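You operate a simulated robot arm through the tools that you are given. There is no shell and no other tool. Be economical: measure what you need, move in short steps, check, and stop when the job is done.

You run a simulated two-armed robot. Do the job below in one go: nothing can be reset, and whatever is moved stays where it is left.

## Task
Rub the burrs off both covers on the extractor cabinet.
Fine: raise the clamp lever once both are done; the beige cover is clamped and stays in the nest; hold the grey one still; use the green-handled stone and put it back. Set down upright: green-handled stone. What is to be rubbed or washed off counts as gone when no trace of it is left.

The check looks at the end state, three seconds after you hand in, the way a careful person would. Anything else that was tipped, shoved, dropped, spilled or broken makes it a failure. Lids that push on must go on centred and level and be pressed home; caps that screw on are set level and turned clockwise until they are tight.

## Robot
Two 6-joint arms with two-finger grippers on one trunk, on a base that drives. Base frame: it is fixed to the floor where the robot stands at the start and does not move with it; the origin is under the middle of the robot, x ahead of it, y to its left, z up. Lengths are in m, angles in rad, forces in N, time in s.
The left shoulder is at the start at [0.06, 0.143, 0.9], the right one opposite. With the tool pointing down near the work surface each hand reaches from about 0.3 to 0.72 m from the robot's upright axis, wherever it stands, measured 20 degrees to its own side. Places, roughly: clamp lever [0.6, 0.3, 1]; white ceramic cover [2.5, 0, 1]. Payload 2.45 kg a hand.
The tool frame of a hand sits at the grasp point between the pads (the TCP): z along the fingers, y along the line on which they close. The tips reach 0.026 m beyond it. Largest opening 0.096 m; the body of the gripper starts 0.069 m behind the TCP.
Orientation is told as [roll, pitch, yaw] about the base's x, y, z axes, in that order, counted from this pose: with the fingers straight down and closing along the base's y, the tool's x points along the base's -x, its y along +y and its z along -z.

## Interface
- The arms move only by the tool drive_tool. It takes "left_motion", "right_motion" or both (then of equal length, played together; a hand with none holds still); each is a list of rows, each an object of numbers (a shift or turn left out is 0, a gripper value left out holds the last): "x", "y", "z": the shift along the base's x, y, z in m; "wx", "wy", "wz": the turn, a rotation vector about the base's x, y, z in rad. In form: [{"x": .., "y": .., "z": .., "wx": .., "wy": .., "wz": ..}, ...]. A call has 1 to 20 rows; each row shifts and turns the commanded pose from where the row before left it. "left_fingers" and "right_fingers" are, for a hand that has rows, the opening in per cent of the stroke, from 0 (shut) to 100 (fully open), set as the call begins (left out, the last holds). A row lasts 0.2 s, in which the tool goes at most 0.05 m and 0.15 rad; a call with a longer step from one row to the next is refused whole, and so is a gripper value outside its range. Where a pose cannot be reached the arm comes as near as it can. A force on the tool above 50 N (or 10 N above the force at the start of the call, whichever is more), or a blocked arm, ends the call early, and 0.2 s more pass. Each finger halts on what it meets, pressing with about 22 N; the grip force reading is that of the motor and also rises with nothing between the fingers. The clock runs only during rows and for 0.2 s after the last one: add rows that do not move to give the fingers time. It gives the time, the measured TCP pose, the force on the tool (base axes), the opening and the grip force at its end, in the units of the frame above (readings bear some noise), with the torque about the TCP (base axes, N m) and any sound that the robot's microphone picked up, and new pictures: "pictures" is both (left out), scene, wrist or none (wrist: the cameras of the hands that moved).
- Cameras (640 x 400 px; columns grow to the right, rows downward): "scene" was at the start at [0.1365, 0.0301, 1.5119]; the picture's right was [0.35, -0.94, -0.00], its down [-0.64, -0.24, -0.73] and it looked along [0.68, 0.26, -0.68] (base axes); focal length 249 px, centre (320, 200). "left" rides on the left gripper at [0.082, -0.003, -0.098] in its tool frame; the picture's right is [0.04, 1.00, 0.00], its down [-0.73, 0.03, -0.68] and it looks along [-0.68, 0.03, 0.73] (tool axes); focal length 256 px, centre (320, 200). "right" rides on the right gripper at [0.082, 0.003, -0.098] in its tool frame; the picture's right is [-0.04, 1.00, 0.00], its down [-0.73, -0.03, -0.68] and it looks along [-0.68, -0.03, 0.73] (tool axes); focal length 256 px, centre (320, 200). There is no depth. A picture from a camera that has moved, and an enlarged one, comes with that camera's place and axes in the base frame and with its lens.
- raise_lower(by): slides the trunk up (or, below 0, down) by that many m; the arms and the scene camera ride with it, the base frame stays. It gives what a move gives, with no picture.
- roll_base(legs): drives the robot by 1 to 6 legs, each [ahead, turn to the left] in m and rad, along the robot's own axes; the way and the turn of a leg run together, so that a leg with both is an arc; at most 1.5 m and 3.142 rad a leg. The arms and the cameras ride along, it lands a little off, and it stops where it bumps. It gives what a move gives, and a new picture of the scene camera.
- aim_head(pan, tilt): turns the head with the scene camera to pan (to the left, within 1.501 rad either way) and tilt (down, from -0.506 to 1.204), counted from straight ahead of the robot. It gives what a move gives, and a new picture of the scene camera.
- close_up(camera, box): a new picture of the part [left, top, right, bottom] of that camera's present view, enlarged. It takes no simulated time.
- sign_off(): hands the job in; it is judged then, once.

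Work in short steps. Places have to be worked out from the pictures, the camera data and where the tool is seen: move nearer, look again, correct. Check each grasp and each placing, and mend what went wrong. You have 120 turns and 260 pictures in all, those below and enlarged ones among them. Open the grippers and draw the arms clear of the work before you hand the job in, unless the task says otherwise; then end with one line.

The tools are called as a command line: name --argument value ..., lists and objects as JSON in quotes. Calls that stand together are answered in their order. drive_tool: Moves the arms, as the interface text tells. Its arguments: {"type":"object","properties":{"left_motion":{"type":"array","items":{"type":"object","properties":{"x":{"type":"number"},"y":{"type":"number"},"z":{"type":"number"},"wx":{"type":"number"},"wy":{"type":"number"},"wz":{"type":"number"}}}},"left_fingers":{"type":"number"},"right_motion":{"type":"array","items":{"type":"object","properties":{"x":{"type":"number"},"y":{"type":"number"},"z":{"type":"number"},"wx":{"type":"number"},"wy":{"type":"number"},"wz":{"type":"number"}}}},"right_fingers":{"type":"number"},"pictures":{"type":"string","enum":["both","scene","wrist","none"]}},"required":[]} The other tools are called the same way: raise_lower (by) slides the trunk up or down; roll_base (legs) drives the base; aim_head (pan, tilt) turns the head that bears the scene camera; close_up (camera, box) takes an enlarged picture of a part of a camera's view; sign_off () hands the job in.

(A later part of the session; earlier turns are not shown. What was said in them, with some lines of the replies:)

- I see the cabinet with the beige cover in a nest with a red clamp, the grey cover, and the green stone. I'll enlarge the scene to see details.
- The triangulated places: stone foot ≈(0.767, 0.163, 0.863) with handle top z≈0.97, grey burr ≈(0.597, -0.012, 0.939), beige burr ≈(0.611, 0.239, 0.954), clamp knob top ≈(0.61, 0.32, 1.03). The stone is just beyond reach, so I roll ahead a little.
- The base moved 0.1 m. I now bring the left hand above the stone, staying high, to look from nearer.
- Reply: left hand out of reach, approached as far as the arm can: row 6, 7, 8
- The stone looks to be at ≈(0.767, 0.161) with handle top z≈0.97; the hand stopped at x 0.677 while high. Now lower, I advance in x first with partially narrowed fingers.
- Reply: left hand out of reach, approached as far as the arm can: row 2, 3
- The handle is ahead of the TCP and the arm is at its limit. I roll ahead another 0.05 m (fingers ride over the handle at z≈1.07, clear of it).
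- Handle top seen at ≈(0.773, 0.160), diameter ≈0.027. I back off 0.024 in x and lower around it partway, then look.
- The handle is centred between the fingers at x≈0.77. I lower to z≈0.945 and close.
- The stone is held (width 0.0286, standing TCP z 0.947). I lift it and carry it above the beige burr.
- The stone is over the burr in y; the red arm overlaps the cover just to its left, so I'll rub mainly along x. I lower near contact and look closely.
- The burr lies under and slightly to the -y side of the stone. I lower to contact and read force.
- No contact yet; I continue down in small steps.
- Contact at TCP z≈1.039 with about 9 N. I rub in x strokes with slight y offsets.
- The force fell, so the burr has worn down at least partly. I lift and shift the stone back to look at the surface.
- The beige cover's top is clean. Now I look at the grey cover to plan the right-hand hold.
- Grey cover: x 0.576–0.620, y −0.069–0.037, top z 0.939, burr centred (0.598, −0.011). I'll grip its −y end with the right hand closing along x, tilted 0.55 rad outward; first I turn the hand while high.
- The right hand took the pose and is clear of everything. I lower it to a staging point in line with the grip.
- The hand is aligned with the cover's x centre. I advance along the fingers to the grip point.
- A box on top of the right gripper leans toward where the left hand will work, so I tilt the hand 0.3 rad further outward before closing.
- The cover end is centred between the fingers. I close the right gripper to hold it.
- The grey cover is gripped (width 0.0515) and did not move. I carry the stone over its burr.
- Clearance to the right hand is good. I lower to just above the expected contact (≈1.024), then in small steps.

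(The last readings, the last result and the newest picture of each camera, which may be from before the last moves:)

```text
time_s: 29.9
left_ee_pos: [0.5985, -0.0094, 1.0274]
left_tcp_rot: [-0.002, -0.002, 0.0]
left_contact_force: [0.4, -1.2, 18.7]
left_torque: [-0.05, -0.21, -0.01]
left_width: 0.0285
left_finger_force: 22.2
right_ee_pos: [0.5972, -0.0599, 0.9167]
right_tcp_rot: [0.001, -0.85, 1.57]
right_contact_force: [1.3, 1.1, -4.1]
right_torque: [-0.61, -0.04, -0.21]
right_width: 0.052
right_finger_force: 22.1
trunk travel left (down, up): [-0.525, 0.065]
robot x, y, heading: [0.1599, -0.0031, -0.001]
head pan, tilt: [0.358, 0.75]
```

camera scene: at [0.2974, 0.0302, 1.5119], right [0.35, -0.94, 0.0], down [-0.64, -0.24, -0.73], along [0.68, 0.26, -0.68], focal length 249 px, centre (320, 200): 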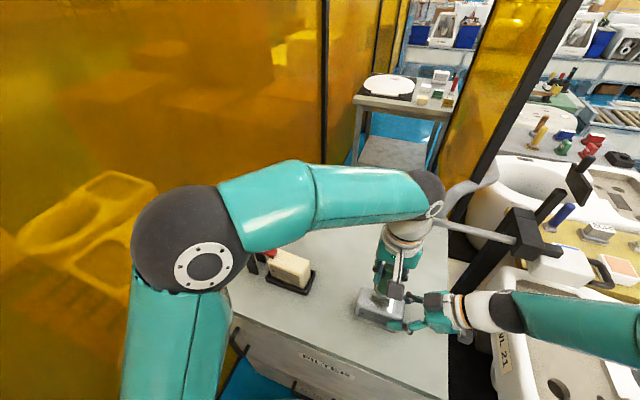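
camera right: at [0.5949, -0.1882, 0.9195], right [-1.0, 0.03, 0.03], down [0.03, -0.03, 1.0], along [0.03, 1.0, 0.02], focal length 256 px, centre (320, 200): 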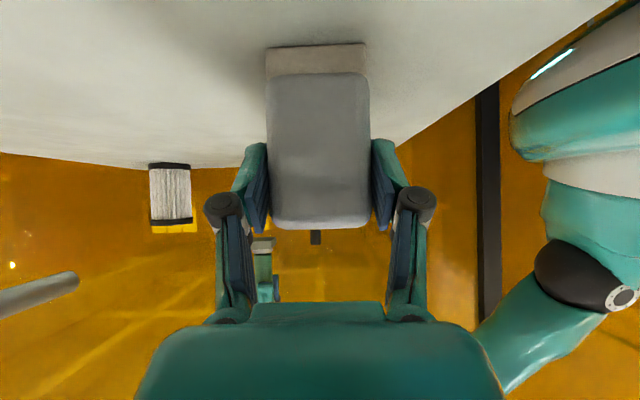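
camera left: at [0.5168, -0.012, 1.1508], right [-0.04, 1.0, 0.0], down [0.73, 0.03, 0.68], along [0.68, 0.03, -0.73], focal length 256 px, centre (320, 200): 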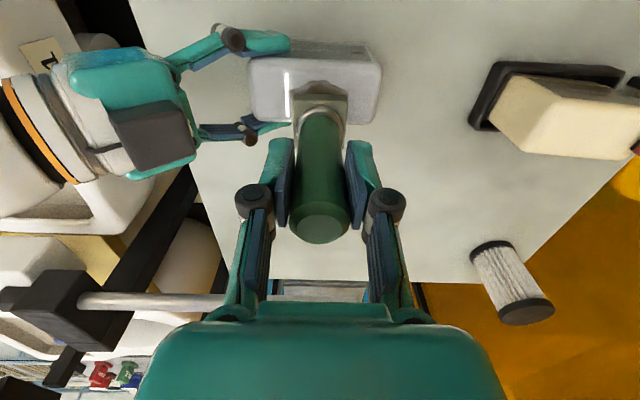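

Contact with about 20 N; I ease slightly and rub with x strokes across y from 0 to −0.026.

drive_tool --left_motion '[{"x": 0.01, "z": 0.001}, {"x": -0.02}, {"x": 0.02}, {"x": -0.02}, {"x": 0.02, "y": -0.006}, {"x": -0.02}, {"x": 0.02}, {"x": -0.02, "y": -0.006}, {"x": 0.02}, {"x": -0.02}, {"x": 0.02, "y": -0.005}, {"x": -0.02}, {"x": 0.02}, {"x": -0.02, "y": 0.01}, {"x": 0.02, "y": 0.01}, {"x": -0.02, "y": 0.006}, {"x": 0.02}, {"x": -0.02}, {"x": 0.01, "y": -0.009}]' --pictures "none"

close_up --camera "scene" --box '[340, 220, 500, 340]'

```text
time_s: 33.9
left_ee_pos: [0.5987, -0.0091, 1.0268]
left_tcp_rot: [0.001, 0.001, 0.0]
left_contact_force: [-0.3, -0.6, -2.5]
left_torque: [0.01, 0.04, -0.02]
left_width: 0.0283
left_finger_force: 22.1
right_ee_pos: [0.5982, -0.0605, 0.9162]
right_tcp_rot: [0.0, -0.847, 1.571]
right_contact_force: [0.1, -1.2, 0.0]
right_torque: [0.06, -0.04, -0.08]
right_width: 0.052
right_finger_force: 21.5
trunk travel left (down, up): [-0.525, 0.065]
robot x, y, heading: [0.1599, -0.0025, -0.0]
head pan, tilt: [0.358, 0.75]
```

```text
3.33 times, centred on (420, 280) of scene
camera zoom: at [0.2975, 0.0299, 1.5119], right [0.35, -0.94, 0.0], down [-0.64, -0.24, -0.73], along [0.68, 0.26, -0.68], focal length 829 px, centre (-13, -67)
```

zoom: 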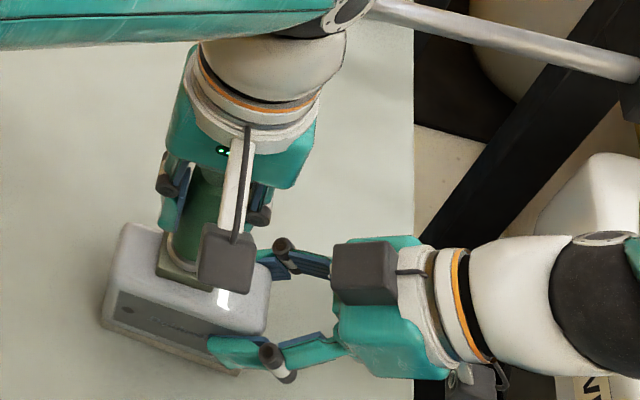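

The stone no longer presses (burr worn). I press down 0.004 and do another set.

drive_tool --left_motion '[{"z": -0.002}, {"z": -0.002}, {}]' --pictures "none"

```text
time_s: 34.7
left_ee_pos: [0.599, -0.0085, 1.0234]
left_tcp_rot: [-0.003, -0.002, 0.0]
left_contact_force: [-2.0, 1.4, 17.0]
left_torque: [0.07, -0.14, 0.03]
left_width: 0.0288
left_finger_force: 22.2
right_ee_pos: [0.5987, -0.06, 0.916]
right_tcp_rot: [-0.002, -0.846, 1.57]
right_contact_force: [5.1, -1.7, -6.5]
right_torque: [-0.51, -0.16, -0.29]
right_width: 0.0517
right_finger_force: 22.7
trunk travel left (down, up): [-0.525, 0.065]
robot x, y, heading: [0.1624, -0.0003, -0.0]
head pan, tilt: [0.358, 0.75]
```

Good pressure again; second set of strokes.

drive_tool --left_motion '[{"x": 0.008}, {"x": -0.016}, {"x": 0.016}, {"x": -0.016}, {"x": 0.016, "y": -0.006}, {"x": -0.016}, {"x": 0.016}, {"x": -0.016, "y": -0.006}, {"x": 0.016}, {"x": -0.016}, {"x": 0.016, "y": -0.006}, {"x": -0.016}, {"x": 0.016}, {"x": -0.016, "y": 0.01}, {"x": 0.016, "y": 0.01}, {"x": -0.016, "y": 0.007}, {"x": 0.016}, {"x": -0.016}, {"x": 0.008, "y": -0.009}]' --pictures "none"

drive_tool --left_motion '[{"z": 0.03}, {"z": 0.03}, {"x": 0.03, "y": 0.04}, {"x": 0.03, "y": 0.04}, {"x": 0.02, "y": 0.04}, {}]' --pictures "none"

close_up --camera "scene" --box '[340, 260, 430, 340]'

```text
time_s: 38.7
left_ee_pos: [0.5982, -0.0092, 1.0226]
left_tcp_rot: [-0.002, 0.0, 0.0]
left_contact_force: [-0.1, 0.4, -3.1]
left_torque: [0.0, -0.03, 0.0]
left_width: 0.0286
left_finger_force: 21.7
right_ee_pos: [0.5979, -0.0604, 0.9165]
right_tcp_rot: [0.0, -0.85, 1.57]
right_contact_force: [-1.2, -0.8, 4.3]
right_torque: [0.41, 0.2, 0.09]
right_width: 0.0518
right_finger_force: 22.3
trunk travel left (down, up): [-0.525, 0.065]
robot x, y, heading: [0.1649, -0.0024, -0.005]
head pan, tilt: [0.358, 0.75]
```

```text
time_s: 40.1
left_ee_pos: [0.6777, 0.1108, 1.0822]
left_tcp_rot: [0.001, 0.0, 0.0]
left_contact_force: [-0.4, 0.3, -2.5]
left_torque: [0.0, 0.02, -0.01]
left_width: 0.0284
left_finger_force: 22.1
right_ee_pos: [0.5969, -0.0595, 0.9164]
right_tcp_rot: [0.0, -0.851, 1.571]
right_contact_force: [1.5, -1.3, 3.5]
right_torque: [0.38, -0.06, -0.01]
right_width: 0.052
right_finger_force: 22.0
trunk travel left (down, up): [-0.525, 0.065]
robot x, y, heading: [0.1634, 0.0017, 0.005]
head pan, tilt: [0.358, 0.75]
```

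```text
5.00 times, centred on (385, 300) of scene
camera zoom: at [0.2972, 0.03, 1.5119], right [0.35, -0.94, 0.0], down [-0.64, -0.24, -0.73], along [0.68, 0.26, -0.68], focal length 1243 px, centre (-5, -300)
```

zoom: 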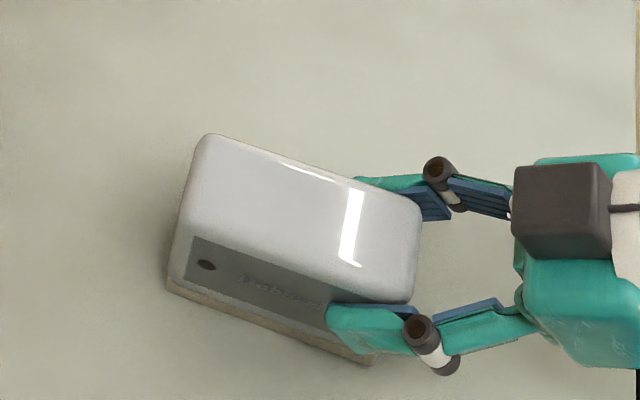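

The grey cover is clean and held in place. I bring the stone back over its old place and lower it.

drive_tool --left_motion '[{"x": 0.032, "y": 0.017}, {"x": 0.032, "y": 0.017}, {"x": 0.03, "y": 0.016}, {}, {"z": -0.04}, {"z": -0.04}, {"z": -0.03}, {"z": -0.012}, {}]' --pictures "wrist"

```text
time_s: 42.1
left_ee_pos: [0.7724, 0.1606, 0.96]
left_tcp_rot: [0.001, 0.001, 0.0]
left_contact_force: [-0.2, 0.0, -2.5]
left_torque: [0.02, 0.01, -0.01]
left_width: 0.028
left_finger_force: 22.4
right_ee_pos: [0.5982, -0.0603, 0.916]
right_tcp_rot: [0.003, -0.85, 1.57]
right_contact_force: [-0.8, -1.3, 3.6]
right_torque: [0.22, 0.06, 0.06]
right_width: 0.0516
right_finger_force: 21.7
trunk travel left (down, up): [-0.525, 0.065]
robot x, y, heading: [0.1623, 0.0025, 0.003]
head pan, tilt: [0.358, 0.75]
camera left: at [0.6912, 0.1575, 1.0591], right [-0.04, 1.0, 0.0], down [0.73, 0.03, 0.68], along [0.68, 0.03, -0.73], focal length 256 px, centre (320, 200)
```

left: 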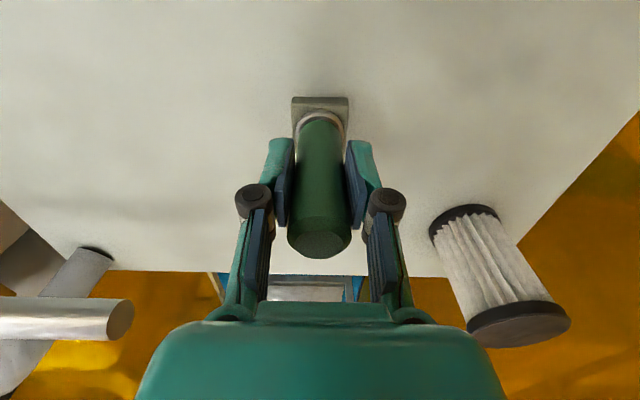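

The handle has slid a few mm up in the grip, so contact will come a bit lower than before. I go down in small steps.

drive_tool --left_motion '[{"z": -0.006}, {"z": -0.004}, {"z": -0.002}, {"z": -0.002}, {}]' --pictures "none"

```text
time_s: 43.3
left_ee_pos: [0.7723, 0.1606, 0.9476]
left_tcp_rot: [0.0, 0.001, 0.0]
left_contact_force: [0.9, 0.5, -3.2]
left_torque: [0.0, 0.04, 0.0]
left_width: 0.0284
left_finger_force: 22.1
right_ee_pos: [0.5977, -0.0599, 0.9163]
right_tcp_rot: [0.0, -0.851, 1.572]
right_contact_force: [-0.9, -0.3, 1.6]
right_torque: [0.06, 0.04, 0.03]
right_width: 0.0516
right_finger_force: 21.6
trunk travel left (down, up): [-0.525, 0.065]
robot x, y, heading: [0.1592, -0.0017, -0.001]
head pan, tilt: [0.358, 0.75]
```

drive_tool --left_motion '[{"z": -0.002}, {"z": -0.002}, {"z": -0.001}, {}]' --pictures "wrist"

```text
time_s: 44.3
left_ee_pos: [0.7723, 0.1613, 0.9418]
left_tcp_rot: [0.0, 0.002, -0.001]
left_contact_force: [-0.9, -0.2, -2.3]
left_torque: [-0.01, 0.06, -0.02]
left_width: 0.0285
left_finger_force: 22.0
right_ee_pos: [0.5982, -0.0597, 0.9163]
right_tcp_rot: [0.003, -0.85, 1.571]
right_contact_force: [-0.5, -0.6, 2.8]
right_torque: [0.01, 0.0, 0.04]
right_width: 0.0516
right_finger_force: 22.2
trunk travel left (down, up): [-0.525, 0.065]
robot x, y, heading: [0.155, -0.0011, 0.0]
head pan, tilt: [0.358, 0.75]
camera left: at [0.6908, 0.1575, 1.0409], right [-0.04, 1.0, 0.0], down [0.73, 0.03, 0.68], along [0.68, 0.03, -0.73], focal length 256 px, centre (320, 200)
```

left: 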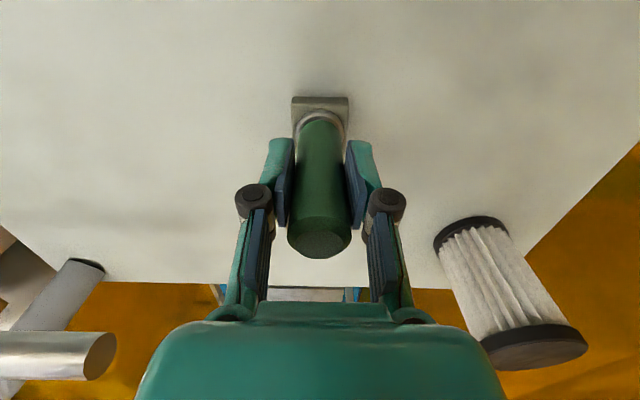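

No contact yet; I continue 1–2 mm at a time, stating contact when force turns upward.

drive_tool --left_motion '[{"z": -0.001}, {"z": -0.001}, {"z": -0.001}, {}]' --pictures "none"

```text
time_s: 45.3
left_ee_pos: [0.7731, 0.1604, 0.939]
left_tcp_rot: [0.001, 0.002, -0.001]
left_contact_force: [-0.4, -0.1, -2.2]
left_torque: [-0.01, 0.0, -0.01]
left_width: 0.0286
left_finger_force: 21.8
right_ee_pos: [0.5988, -0.0596, 0.9158]
right_tcp_rot: [0.001, -0.851, 1.57]
right_contact_force: [-0.6, -1.0, 1.2]
right_torque: [0.01, -0.03, 0.02]
right_width: 0.052
right_finger_force: 22.2
trunk travel left (down, up): [-0.525, 0.065]
robot x, y, heading: [0.1609, 0.0013, 0.004]
head pan, tilt: [0.358, 0.75]
```

drive_tool --left_motion '[{"z": -0.0015}, {"z": -0.0015}, {}]' --pictures "none"

close_up --camera "scene" --box '[290, 180, 390, 260]'

```text
time_s: 46.1
left_ee_pos: [0.7731, 0.1604, 0.9353]
left_tcp_rot: [0.0, 0.0, 0.0]
left_contact_force: [-0.1, -0.7, -2.8]
left_torque: [-0.04, 0.01, -0.01]
left_width: 0.0283
left_finger_force: 21.6
right_ee_pos: [0.5976, -0.0601, 0.9157]
right_tcp_rot: [0.001, -0.851, 1.569]
right_contact_force: [-0.4, -0.3, 1.8]
right_torque: [0.0, 0.02, -0.01]
right_width: 0.0516
right_finger_force: 21.9
trunk travel left (down, up): [-0.525, 0.065]
robot x, y, heading: [0.163, -0.0002, -0.002]
head pan, tilt: [0.358, 0.75]
```

```text
5.00 times, centred on (340, 220) of scene
camera zoom: at [0.2975, 0.0301, 1.5119], right [0.35, -0.94, 0.0], down [-0.64, -0.24, -0.73], along [0.68, 0.26, -0.68], focal length 1243 px, centre (220, 100)
```

zoom: 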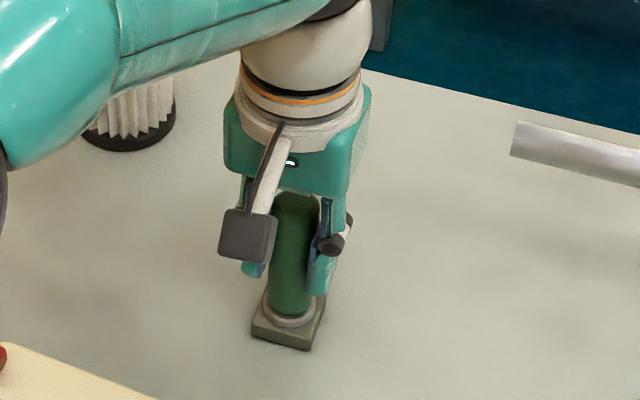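

From the wrist view the handle slid about 12 mm up, so contact should be at ≈0.935. I continue in 1 mm steps.

drive_tool --left_motion '[{"z": -0.001}, {"z": -0.001}, {}]' --pictures "none"

```text
time_s: 46.9
left_ee_pos: [0.7723, 0.1624, 0.9346]
left_tcp_rot: [0.0, 0.0, 0.001]
left_contact_force: [-2.3, -0.7, 3.4]
left_torque: [0.0, 0.01, -0.04]
left_width: 0.0283
left_finger_force: 22.1
right_ee_pos: [0.5972, -0.0603, 0.9156]
right_tcp_rot: [0.0, -0.851, 1.571]
right_contact_force: [0.9, 0.3, 0.0]
right_torque: [-0.03, 0.03, -0.05]
right_width: 0.0517
right_finger_force: 22.9
trunk travel left (down, up): [-0.525, 0.065]
robot x, y, heading: [0.1588, 0.0001, 0.001]
head pan, tilt: [0.358, 0.75]
```

The stone has touched down. I open the left fingers gently to about 70 %.

drive_tool --left_motion '[{}, {}, {}]' --left_fingers 70 --pictures "wrist"

drive_tool --left_motion '[{"z": 0.03}, {"z": 0.04}, {"z": 0.04}, {"z": 0.03}]' --pictures "both"

```text
time_s: 47.7
left_ee_pos: [0.7716, 0.1614, 0.9337]
left_tcp_rot: [0.001, -0.002, 0.002]
left_contact_force: [0.0, -0.1, 0.6]
left_torque: [-0.03, -0.01, 0.01]
left_width: 0.0674
left_finger_force: 0.2
right_ee_pos: [0.5981, -0.0602, 0.9165]
right_tcp_rot: [0.001, -0.849, 1.57]
right_contact_force: [-1.0, 0.1, 0.1]
right_torque: [-0.03, -0.02, 0.0]
right_width: 0.0517
right_finger_force: 22.1
trunk travel left (down, up): [-0.525, 0.065]
robot x, y, heading: [0.1593, -0.0067, -0.001]
head pan, tilt: [0.358, 0.75]
camera left: at [0.6907, 0.1578, 1.0328], right [-0.04, 1.0, 0.0], down [0.73, 0.03, 0.68], along [0.68, 0.03, -0.73], focal length 256 px, centre (320, 200)
```

left: 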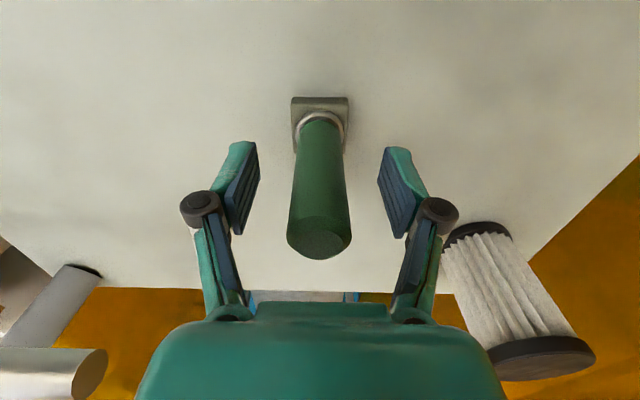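

```text
time_s: 48.7
left_ee_pos: [0.7716, 0.161, 1.0743]
left_tcp_rot: [0.0, 0.003, 0.0]
left_contact_force: [-0.6, 0.0, 0.1]
left_torque: [-0.02, -0.01, -0.01]
left_width: 0.0672
left_finger_force: 0.0
right_ee_pos: [0.5978, -0.0603, 0.9164]
right_tcp_rot: [0.003, -0.85, 1.568]
right_contact_force: [0.0, -0.7, 0.2]
right_torque: [-0.12, -0.01, -0.02]
right_width: 0.0517
right_finger_force: 22.4
trunk travel left (down, up): [-0.525, 0.065]
robot x, y, heading: [0.1593, 0.0014, 0.002]
head pan, tilt: [0.358, 0.75]
camera scene: at [0.2973, 0.03, 1.5119], right [0.35, -0.94, 0.0], down [-0.64, -0.24, -0.73], along [0.68, 0.26, -0.68], focal length 249 px, centre (320, 200)
camera left: at [0.6906, 0.1578, 1.1735], right [-0.04, 1.0, 0.0], down [0.73, 0.03, 0.68], along [0.68, 0.03, -0.73], focal length 256 px, centre (320, 200)
```

scene: 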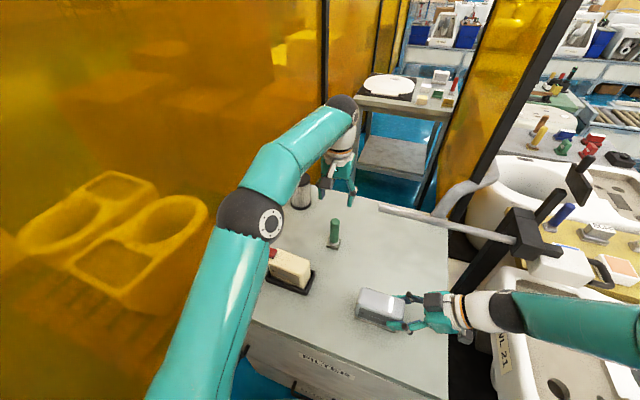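
left: 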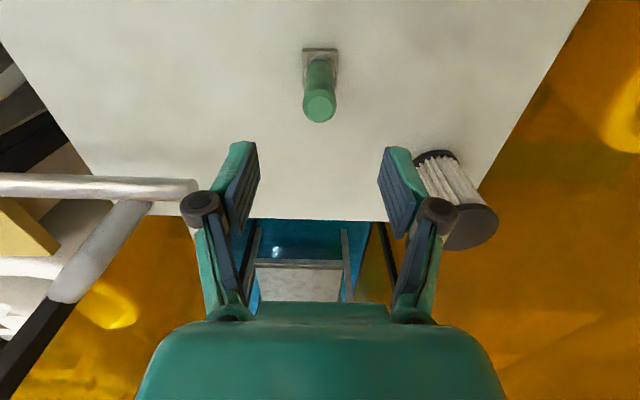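

The stone stands upright at its place. Now I release the grey cover and draw the right hand back along its fingers.

drive_tool --right_motion '[{}, {}, {}]' --right_fingers 100 --pictures "none"

drive_tool --right_motion '[{"y": -0.03, "z": 0.027}, {"y": -0.03, "z": 0.027}, {"y": -0.03, "z": 0.027}, {"z": 0.045}, {"z": 0.045}, {"z": 0.045}]' --pictures "scene"

close_up --camera "scene" --box '[340, 260, 430, 340]'

```text
time_s: 49.5
left_ee_pos: [0.7719, 0.1612, 1.075]
left_tcp_rot: [-0.001, 0.001, 0.002]
left_contact_force: [0.5, 0.1, -0.2]
left_torque: [0.0, 0.0, -0.03]
left_width: 0.0671
left_finger_force: 0.1
right_ee_pos: [0.5983, -0.0607, 0.9158]
right_tcp_rot: [0.0, -0.851, 1.57]
right_contact_force: [-0.5, -0.2, -0.6]
right_torque: [-0.02, -0.02, 0.03]
right_width: 0.0958
right_finger_force: 0.0
trunk travel left (down, up): [-0.525, 0.065]
robot x, y, heading: [0.1582, -0.0002, -0.005]
head pan, tilt: [0.358, 0.75]
```

```text
time_s: 50.9
left_ee_pos: [0.7717, 0.1618, 1.0741]
left_tcp_rot: [-0.002, 0.001, -0.002]
left_contact_force: [-0.3, 0.3, 1.2]
left_torque: [-0.02, -0.02, 0.03]
left_width: 0.0674
left_finger_force: 0.0
right_ee_pos: [0.596, -0.1488, 1.1318]
right_tcp_rot: [0.003, -0.849, 1.57]
right_contact_force: [0.8, -0.3, 0.3]
right_torque: [0.04, -0.03, 0.0]
right_width: 0.096
right_finger_force: 0.1
trunk travel left (down, up): [-0.525, 0.065]
robot x, y, heading: [0.1603, 0.0003, -0.001]
head pan, tilt: [0.358, 0.75]
camera scene: at [0.2967, 0.0305, 1.5119], right [0.35, -0.94, 0.0], down [-0.64, -0.24, -0.73], along [0.68, 0.26, -0.68], focal length 249 px, centre (320, 200)
```

scene: 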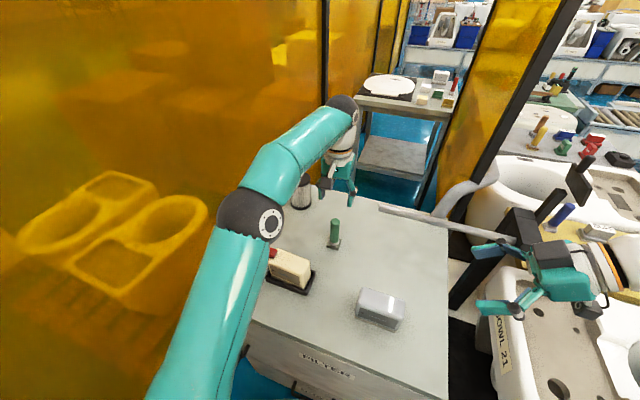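

```text
5.00 times, centred on (385, 300) of scene
camera zoom: at [0.2967, 0.0305, 1.5119], right [0.35, -0.94, 0.0], down [-0.64, -0.24, -0.73], along [0.68, 0.26, -0.68], focal length 1243 px, centre (-5, -300)
```

zoom: 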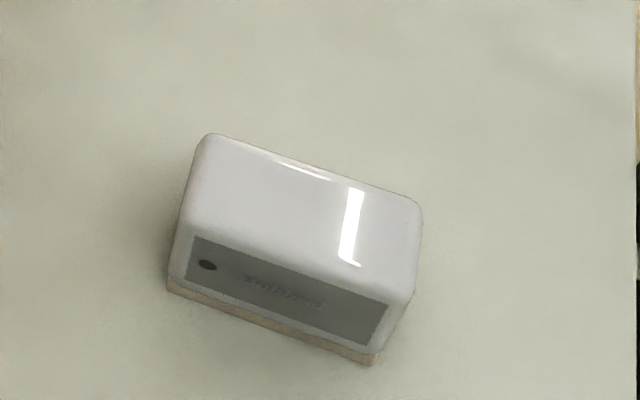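

Both covers look clean. Next the clamp lever: I move the left hand up and back to view the clamp closely.

drive_tool --left_motion '[{"z": 0.04}, {"z": 0.03}, {"x": -0.04, "y": 0.025}, {"x": -0.04, "y": 0.025}, {"x": -0.04, "y": 0.025}, {"x": -0.04, "y": 0.025}, {"x": -0.04, "y": 0.02}, {"x": -0.04, "y": 0.02}, {}]' --left_fingers 70

close_up --camera "left" --box '[220, 20, 460, 170]'

close_up --camera "scene" --box '[220, 200, 340, 300]'

```text
time_s: 52.9
left_ee_pos: [0.5216, 0.3005, 1.1374]
left_tcp_rot: [0.0, 0.001, 0.0]
left_contact_force: [0.9, 0.5, 0.0]
left_torque: [0.0, 0.06, 0.01]
left_width: 0.0671
left_finger_force: 0.1
left hand out of reach, approached as far as the arm can: row 2
right_ee_pos: [0.5987, -0.1496, 1.1314]
right_tcp_rot: [0.003, -0.85, 1.567]
right_contact_force: [1.3, -0.5, -0.3]
right_torque: [0.03, 0.01, 0.01]
right_width: 0.096
right_finger_force: 0.1
trunk travel left (down, up): [-0.525, 0.065]
robot x, y, heading: [0.1628, 0.001, 0.007]
head pan, tilt: [0.358, 0.75]
camera scene: at [0.2981, 0.0299, 1.5118], right [0.35, -0.94, 0.0], down [-0.64, -0.24, -0.73], along [0.68, 0.26, -0.68], focal length 249 px, centre (320, 200)
camera left: at [0.4398, 0.2962, 1.2368], right [-0.04, 1.0, 0.0], down [0.73, 0.03, 0.68], along [0.68, 0.03, -0.74], focal length 256 px, centre (320, 200)
```

scene: 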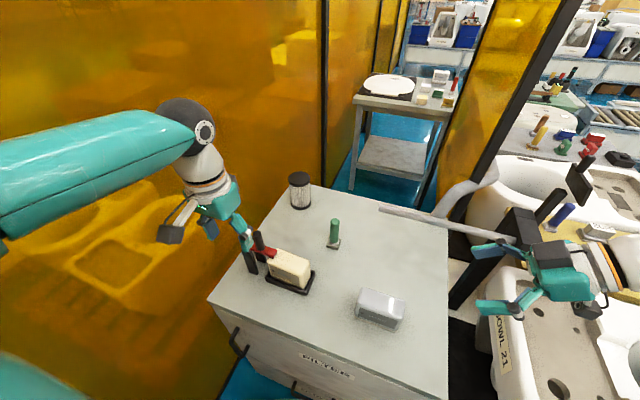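
left: 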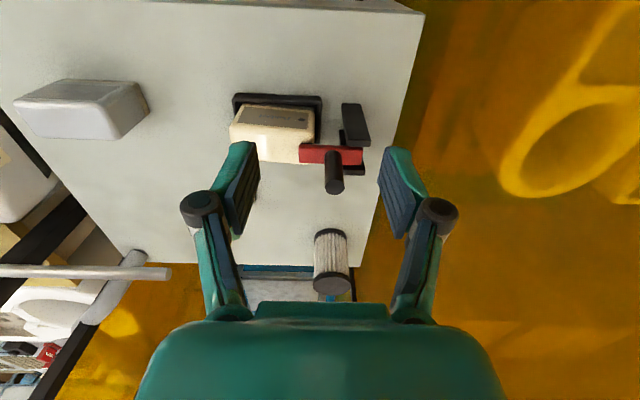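

```text
2.67 times, centred on (340, 95) of left
camera zoom: at [0.4398, 0.2962, 1.2368], right [-0.04, 1.0, 0.0], down [0.73, 0.03, 0.68], along [0.68, 0.03, -0.74], focal length 683 px, centre (267, 480)
```

zoom: 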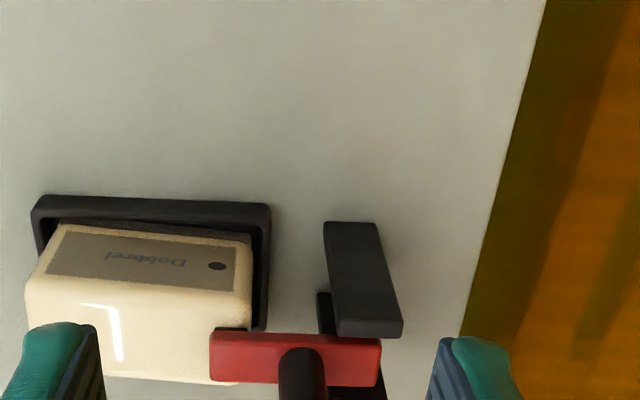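

```text
4.00 times, centred on (280, 250) of scene
camera zoom: at [0.2981, 0.0299, 1.5118], right [0.35, -0.94, 0.0], down [-0.64, -0.24, -0.73], along [0.68, 0.26, -0.68], focal length 994 px, centre (480, 0)
```

zoom: 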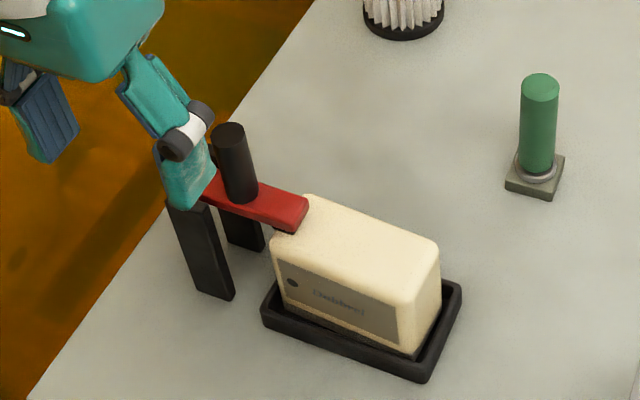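

Clamp: the red bar lies between two posts (pivot ≈ y 0.348, z 0.96) with the knob upright at (0.611, 0.319), z 0.975–1.03. I'll put closed fingers in the corner between bar and knob and push the knob over along an arc toward +y.

drive_tool --left_motion '[{"x": 0.03, "y": -0.006}, {"x": 0.03, "y": -0.006}, {"x": 0.03, "y": -0.006}, {}, {}, {"z": -0.03}, {"z": -0.03}, {"z": -0.02}, {}]' --left_fingers 0

close_up --camera "left" --box '[200, 50, 440, 200]'

close_up --camera "scene" --box '[220, 200, 340, 300]'

```text
time_s: 54.9
left_ee_pos: [0.6104, 0.2819, 1.0584]
left_tcp_rot: [0.001, 0.001, -0.001]
left_contact_force: [0.1, 0.5, 0.1]
left_torque: [0.04, 0.0, 0.0]
left_width: 0.0002
left_finger_force: 22.2
right_ee_pos: [0.597, -0.1508, 1.1314]
right_tcp_rot: [0.0, -0.85, 1.572]
right_contact_force: [0.1, 0.2, -0.2]
right_torque: [0.05, 0.03, 0.0]
right_width: 0.0962
right_finger_force: 0.1
trunk travel left (down, up): [-0.525, 0.065]
robot x, y, heading: [0.1577, -0.0003, 0.002]
head pan, tilt: [0.358, 0.75]
camera scene: at [0.2969, 0.0301, 1.512], right [0.35, -0.94, 0.0], down [-0.64, -0.24, -0.73], along [0.68, 0.26, -0.68], focal length 249 px, centre (320, 200)
camera left: at [0.529, 0.2786, 1.1574], right [-0.04, 1.0, 0.0], down [0.73, 0.03, 0.68], along [0.68, 0.03, -0.73], focal length 256 px, centre (320, 200)
```

scene: 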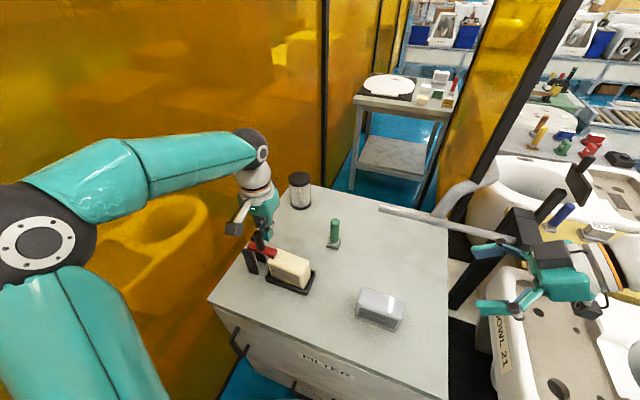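
left: 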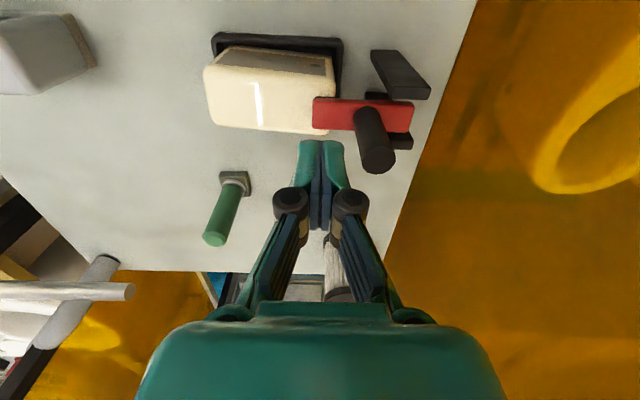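

```text
2.67 times, centred on (320, 125) of left
camera zoom: at [0.529, 0.2786, 1.1574], right [-0.04, 1.0, 0.0], down [0.73, 0.03, 0.68], along [0.68, 0.03, -0.73], focal length 683 px, centre (320, 400)
```

zoom: 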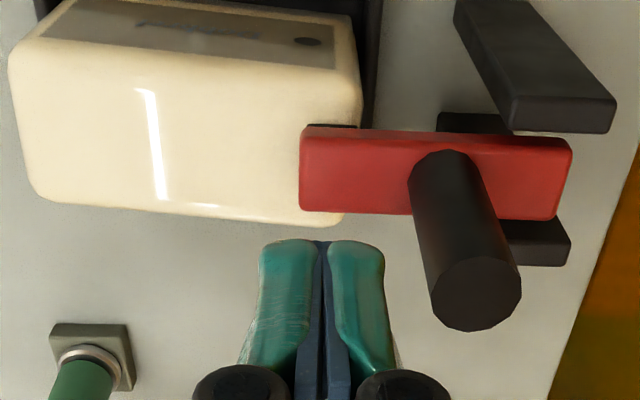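

```text
4.00 times, centred on (280, 250) of scene
camera zoom: at [0.2969, 0.0301, 1.512], right [0.35, -0.94, 0.0], down [-0.64, -0.24, -0.73], along [0.68, 0.26, -0.68], focal length 994 px, centre (480, 0)
```

zoom: 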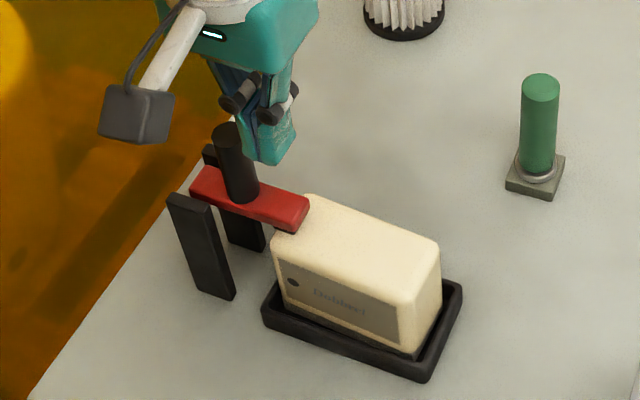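

The fingers are aligned on the −y side of the knob. I lower into the corner, make contact and push the first 30° of the arc.

drive_tool --left_motion '[{"z": -0.02}, {"z": -0.017}, {}, {"y": 0.006}, {"y": 0.006}, {"y": 0.005, "z": 0.006}, {"y": 0.005, "z": 0.006}, {"y": 0.0065, "z": 0.0045}, {"y": 0.0065, "z": 0.0045}, {}]'

close_up --camera "scene" --box '[220, 200, 340, 300]'

```text
time_s: 57.1
left_ee_pos: [0.612, 0.3185, 1.0421]
left_tcp_rot: [0.0, 0.001, 0.001]
left_contact_force: [-0.5, -1.3, 0.2]
left_torque: [-0.02, 0.01, 0.02]
left_width: 0.0001
left_finger_force: 21.8
right_ee_pos: [0.597, -0.1512, 1.1316]
right_tcp_rot: [0.0, -0.85, 1.572]
right_contact_force: [0.2, 0.5, -0.2]
right_torque: [-0.01, -0.04, -0.02]
right_width: 0.0962
right_finger_force: 0.1
trunk travel left (down, up): [-0.525, 0.065]
robot x, y, heading: [0.1638, -0.0026, 0.001]
head pan, tilt: [0.358, 0.75]
camera scene: at [0.297, 0.0298, 1.512], right [0.35, -0.94, 0.0], down [-0.64, -0.24, -0.73], along [0.68, 0.26, -0.68], focal length 249 px, centre (320, 200)
camera left: at [0.5297, 0.3139, 1.1414], right [-0.04, 1.0, 0.0], down [0.73, 0.03, 0.68], along [0.68, 0.03, -0.73], focal length 256 px, centre (320, 200)
```

scene: 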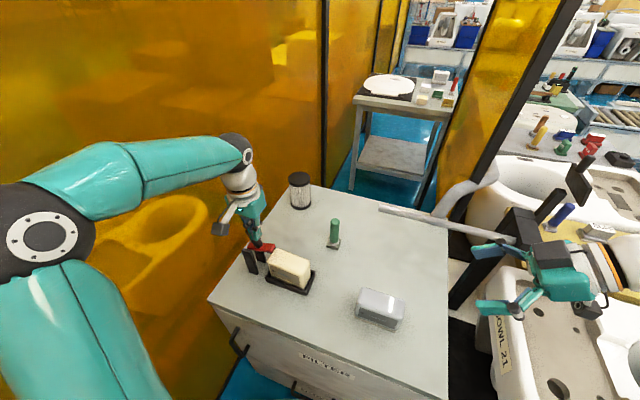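
left: 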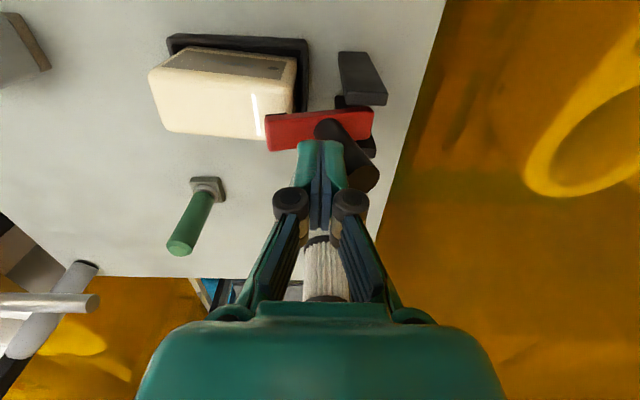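

```text
4.00 times, centred on (280, 250) of scene
camera zoom: at [0.297, 0.0298, 1.512], right [0.35, -0.94, 0.0], down [-0.64, -0.24, -0.73], along [0.68, 0.26, -0.68], focal length 994 px, centre (480, 0)
```

zoom: 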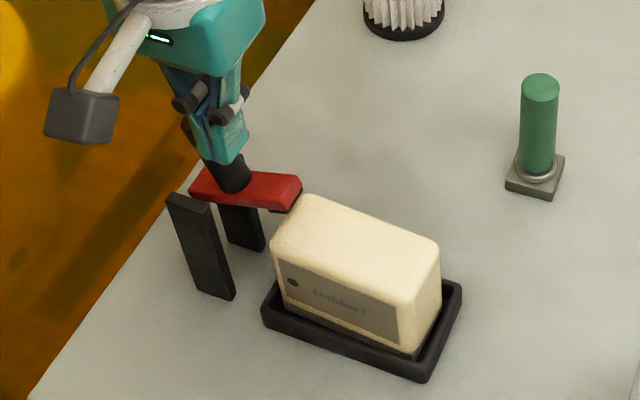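

The bar is rising with little force. I continue the arc to 90°.

drive_tool --left_motion '[{"y": 0.0075, "z": 0.0027}, {"y": 0.0075, "z": 0.0026}, {"y": 0.008, "z": 0.0007}, {"y": 0.008, "z": 0.0006}, {"y": 0.008, "z": -0.0015}, {"y": 0.0078, "z": -0.0015}, {"y": 0.0072, "z": -0.0034}, {"y": 0.0072, "z": -0.0034}, {}]'

close_up --camera "scene" --box '[220, 200, 340, 300]'

```text
time_s: 59.1
left_ee_pos: [0.6111, 0.3787, 1.0389]
left_tcp_rot: [0.001, 0.001, 0.0]
left_contact_force: [0.7, -0.8, 0.2]
left_torque: [-0.01, 0.01, 0.01]
left_width: 0.0
left_finger_force: 22.1
right_ee_pos: [0.5977, -0.1508, 1.1316]
right_tcp_rot: [-0.002, -0.85, 1.571]
right_contact_force: [-0.1, 0.6, 0.5]
right_torque: [-0.04, -0.01, 0.0]
right_width: 0.0958
right_finger_force: 0.0
trunk travel left (down, up): [-0.525, 0.065]
robot x, y, heading: [0.1608, 0.0026, -0.004]
head pan, tilt: [0.358, 0.75]
camera scene: at [0.297, 0.03, 1.5119], right [0.35, -0.94, 0.0], down [-0.64, -0.24, -0.73], along [0.68, 0.26, -0.68], focal length 249 px, centre (320, 200)
camera left: at [0.5295, 0.3753, 1.1378], right [-0.04, 1.0, 0.0], down [0.73, 0.03, 0.68], along [0.68, 0.03, -0.73], focal length 256 px, centre (320, 200)
```

scene: 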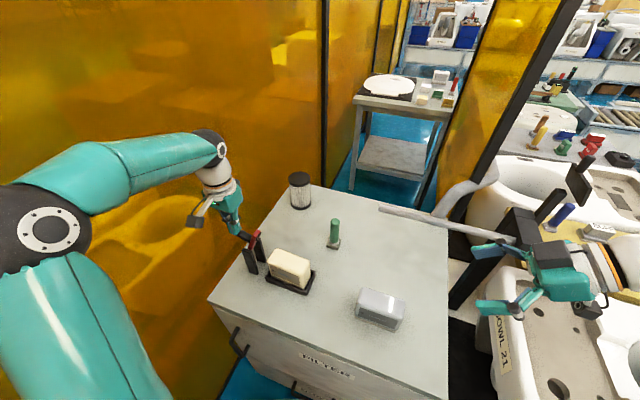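
left: 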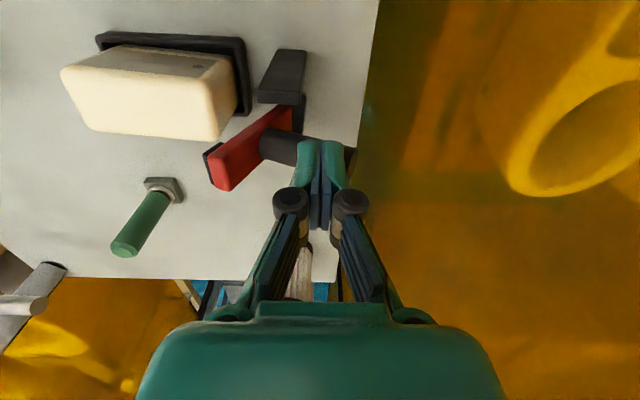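

```text
4.00 times, centred on (280, 250) of scene
camera zoom: at [0.297, 0.03, 1.5119], right [0.35, -0.94, 0.0], down [-0.64, -0.24, -0.73], along [0.68, 0.26, -0.68], focal length 994 px, centre (480, 0)
```

zoom: 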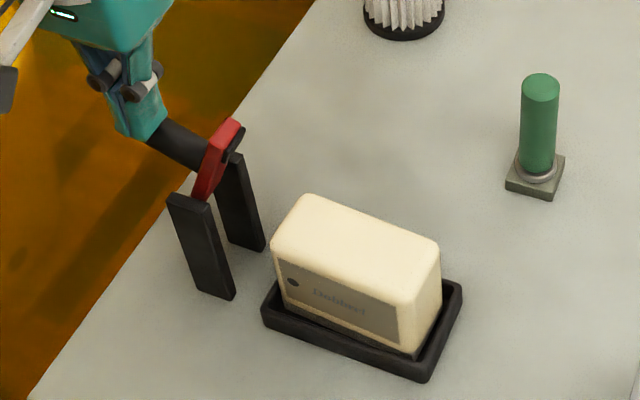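

The bar stands at roughly 75°. I press down on the knob a bit further to see whether there's an end stop.

drive_tool --left_motion '[{"z": -0.005, "y": 0.003}, {"z": -0.005, "y": 0.002}, {"z": -0.005}, {"z": -0.004}, {"z": -0.004}, {}]' --pictures "none"

close_up --camera "scene" --box '[220, 200, 340, 300]'

```text
time_s: 60.0
left_ee_pos: [0.6112, 0.3843, 1.0318]
left_tcp_rot: [0.005, -0.017, 0.005]
left_contact_force: [-11.3, -7.0, 19.6]
left_torque: [-0.03, 0.11, 0.05]
left_width: 0.0
left_finger_force: 21.7
right_ee_pos: [0.5959, -0.152, 1.1339]
right_tcp_rot: [-0.001, -0.851, 1.572]
right_contact_force: [-0.5, 0.0, 0.3]
right_torque: [-0.01, 0.03, 0.03]
right_width: 0.096
right_finger_force: 0.1
trunk travel left (down, up): [-0.525, 0.065]
robot x, y, heading: [0.1606, -0.0021, -0.002]
head pan, tilt: [0.358, 0.75]
stopped in row 4 (left hand): the force on the tool passed its limit at 54 N (the readings are from after the stop); the commanded pose is now the measured one
```

```text
4.00 times, centred on (280, 250) of scene
camera zoom: at [0.2935, 0.0278, 1.5122], right [0.35, -0.94, 0.0], down [-0.64, -0.24, -0.73], along [0.69, 0.26, -0.68], focal length 994 px, centre (480, 0)
```

zoom: 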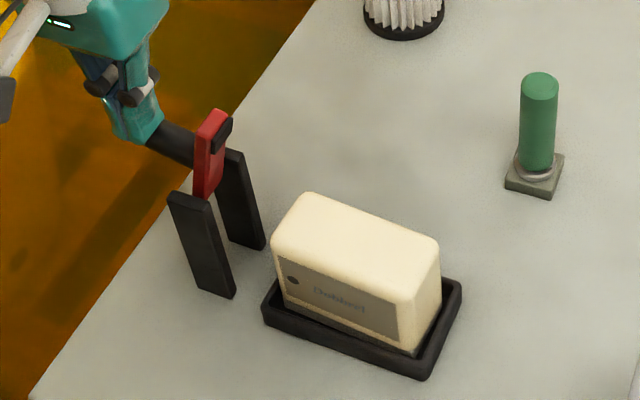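

The lever is at its end stop, upright. I lift the hand straight up and away, and check the lever stays.

drive_tool --left_motion '[{"z": 0.01}, {"z": 0.03}, {"z": 0.04}, {"z": 0.04, "x": -0.02}, {"z": 0.02, "x": -0.04}, {"x": -0.04}]'

close_up --camera "scene" --box '[220, 200, 340, 300]'

close_up --camera "left" --box '[0, 30, 320, 230]'

```text
time_s: 61.5
left_ee_pos: [0.5119, 0.3851, 1.1671]
left_tcp_rot: [0.006, -0.014, 0.005]
left_contact_force: [-0.7, 0.1, 0.2]
left_torque: [-0.01, -0.03, -0.01]
left_width: 0.0001
left_finger_force: 21.8
right_ee_pos: [0.5959, -0.15, 1.1328]
right_tcp_rot: [-0.001, -0.85, 1.575]
right_contact_force: [0.1, 0.2, -0.1]
right_torque: [-0.01, 0.01, -0.01]
right_width: 0.096
right_finger_force: 0.1
trunk travel left (down, up): [-0.525, 0.065]
robot x, y, heading: [0.1575, -0.0004, -0.004]
head pan, tilt: [0.358, 0.75]
camera scene: at [0.2953, 0.03, 1.5121], right [0.35, -0.94, 0.0], down [-0.64, -0.24, -0.73], along [0.69, 0.26, -0.68], focal length 249 px, centre (320, 200)
camera left: at [0.4294, 0.3812, 1.266], right [-0.04, 1.0, 0.0], down [0.72, 0.03, 0.69], along [0.69, 0.03, -0.72], focal length 256 px, centre (320, 200)
```

scene: 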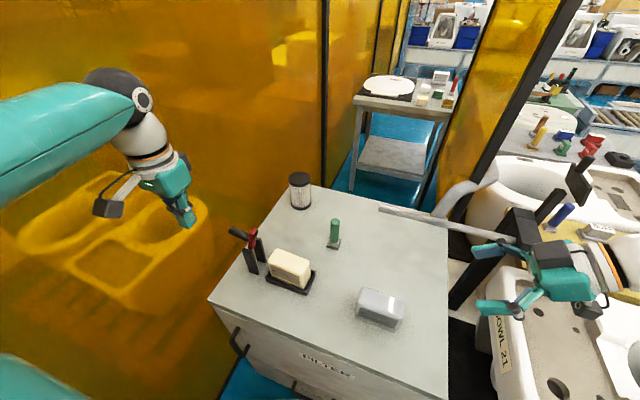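
left: 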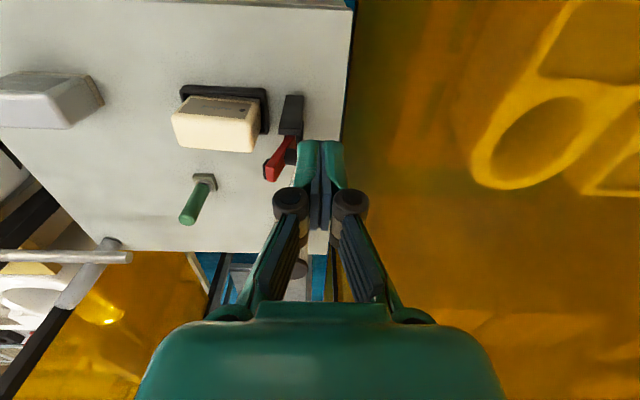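

```text
4.00 times, centred on (280, 250) of scene
camera zoom: at [0.2953, 0.03, 1.5121], right [0.35, -0.94, 0.0], down [-0.64, -0.24, -0.73], along [0.69, 0.26, -0.68], focal length 994 px, centre (480, 0)
```

zoom: 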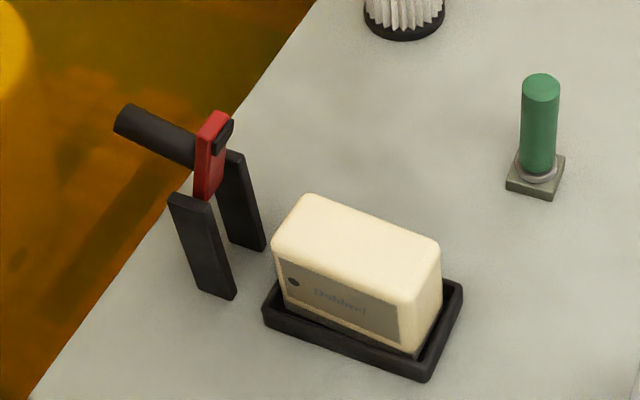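

```text
2.00 times, centred on (160, 130) of left
camera zoom: at [0.4294, 0.3812, 1.266], right [-0.04, 1.0, 0.0], down [0.72, 0.03, 0.69], along [0.69, 0.03, -0.72], focal length 512 px, centre (640, 340)
```

zoom: 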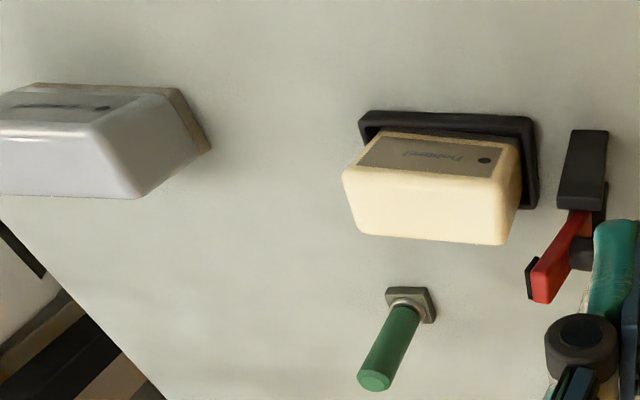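

The lever stays raised and the beige cover sits in the nest. I check both tops once more at high zoom and open the left gripper.

drive_tool --left_motion '[{"x": -0.02, "z": 0.02}, {}, {}, {}]' --left_fingers 100 --pictures "none"

close_up --camera "scene" --box '[265, 242, 317, 275]'

close_up --camera "scene" --box '[350, 280, 412, 320]'

close_up --camera "left" --box '[0, 50, 300, 200]'

```text
time_s: 62.5
left_ee_pos: [0.4933, 0.3853, 1.1882]
left_tcp_rot: [0.004, -0.016, 0.002]
left_contact_force: [0.0, 1.3, 0.0]
left_torque: [-0.02, 0.02, 0.03]
left_width: 0.0962
left_finger_force: 0.1
right_ee_pos: [0.5977, -0.1501, 1.1323]
right_tcp_rot: [0.002, -0.85, 1.57]
right_contact_force: [0.3, 0.2, 0.7]
right_torque: [0.0, 0.02, -0.02]
right_width: 0.0961
right_finger_force: 0.1
trunk travel left (down, up): [-0.525, 0.065]
robot x, y, heading: [0.1625, -0.0022, 0.003]
head pan, tilt: [0.358, 0.75]
```

```text
12.12 times, centred on (291, 258) of scene
camera zoom: at [0.2974, 0.0302, 1.5119], right [0.35, -0.94, 0.0], down [-0.64, -0.24, -0.73], along [0.68, 0.26, -0.68], focal length 3014 px, centre (672, -509)
```

zoom: 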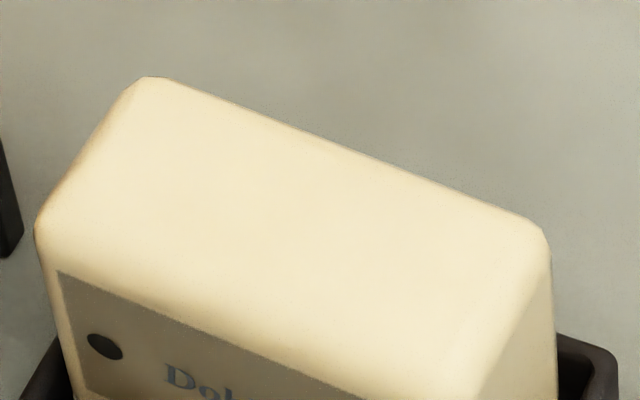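

```text
10.00 times, centred on (381, 300) of scene
camera zoom: at [0.2974, 0.0302, 1.5119], right [0.35, -0.94, 0.0], down [-0.64, -0.24, -0.73], along [0.68, 0.26, -0.68], focal length 2486 px, centre (-290, -800)
```

zoom: 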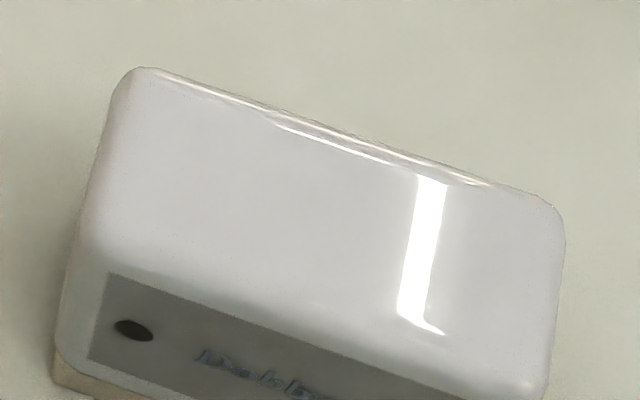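

```text
2.13 times, centred on (150, 125) of left
camera zoom: at [0.4114, 0.3811, 1.2854], right [-0.04, 1.0, 0.0], down [0.72, 0.03, 0.69], along [0.69, 0.03, -0.72], focal length 546 px, centre (683, 360)
```

zoom: 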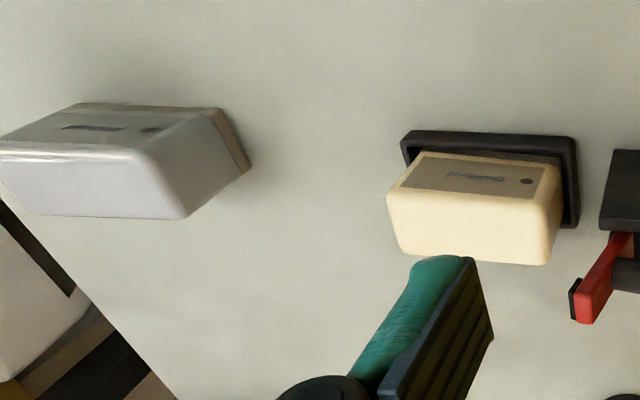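

Both tops are clean, the stone is back upright, the lever is raised, and both hands are open and clear. I hand in.

sign_off

```text
The job is handed in.
```

Both covers on the extractor cabinet are rubbed clean with no trace visible at high zoom; the green-handled stone stands upright back in its place, the clamp lever is raised, and the job is handed in.
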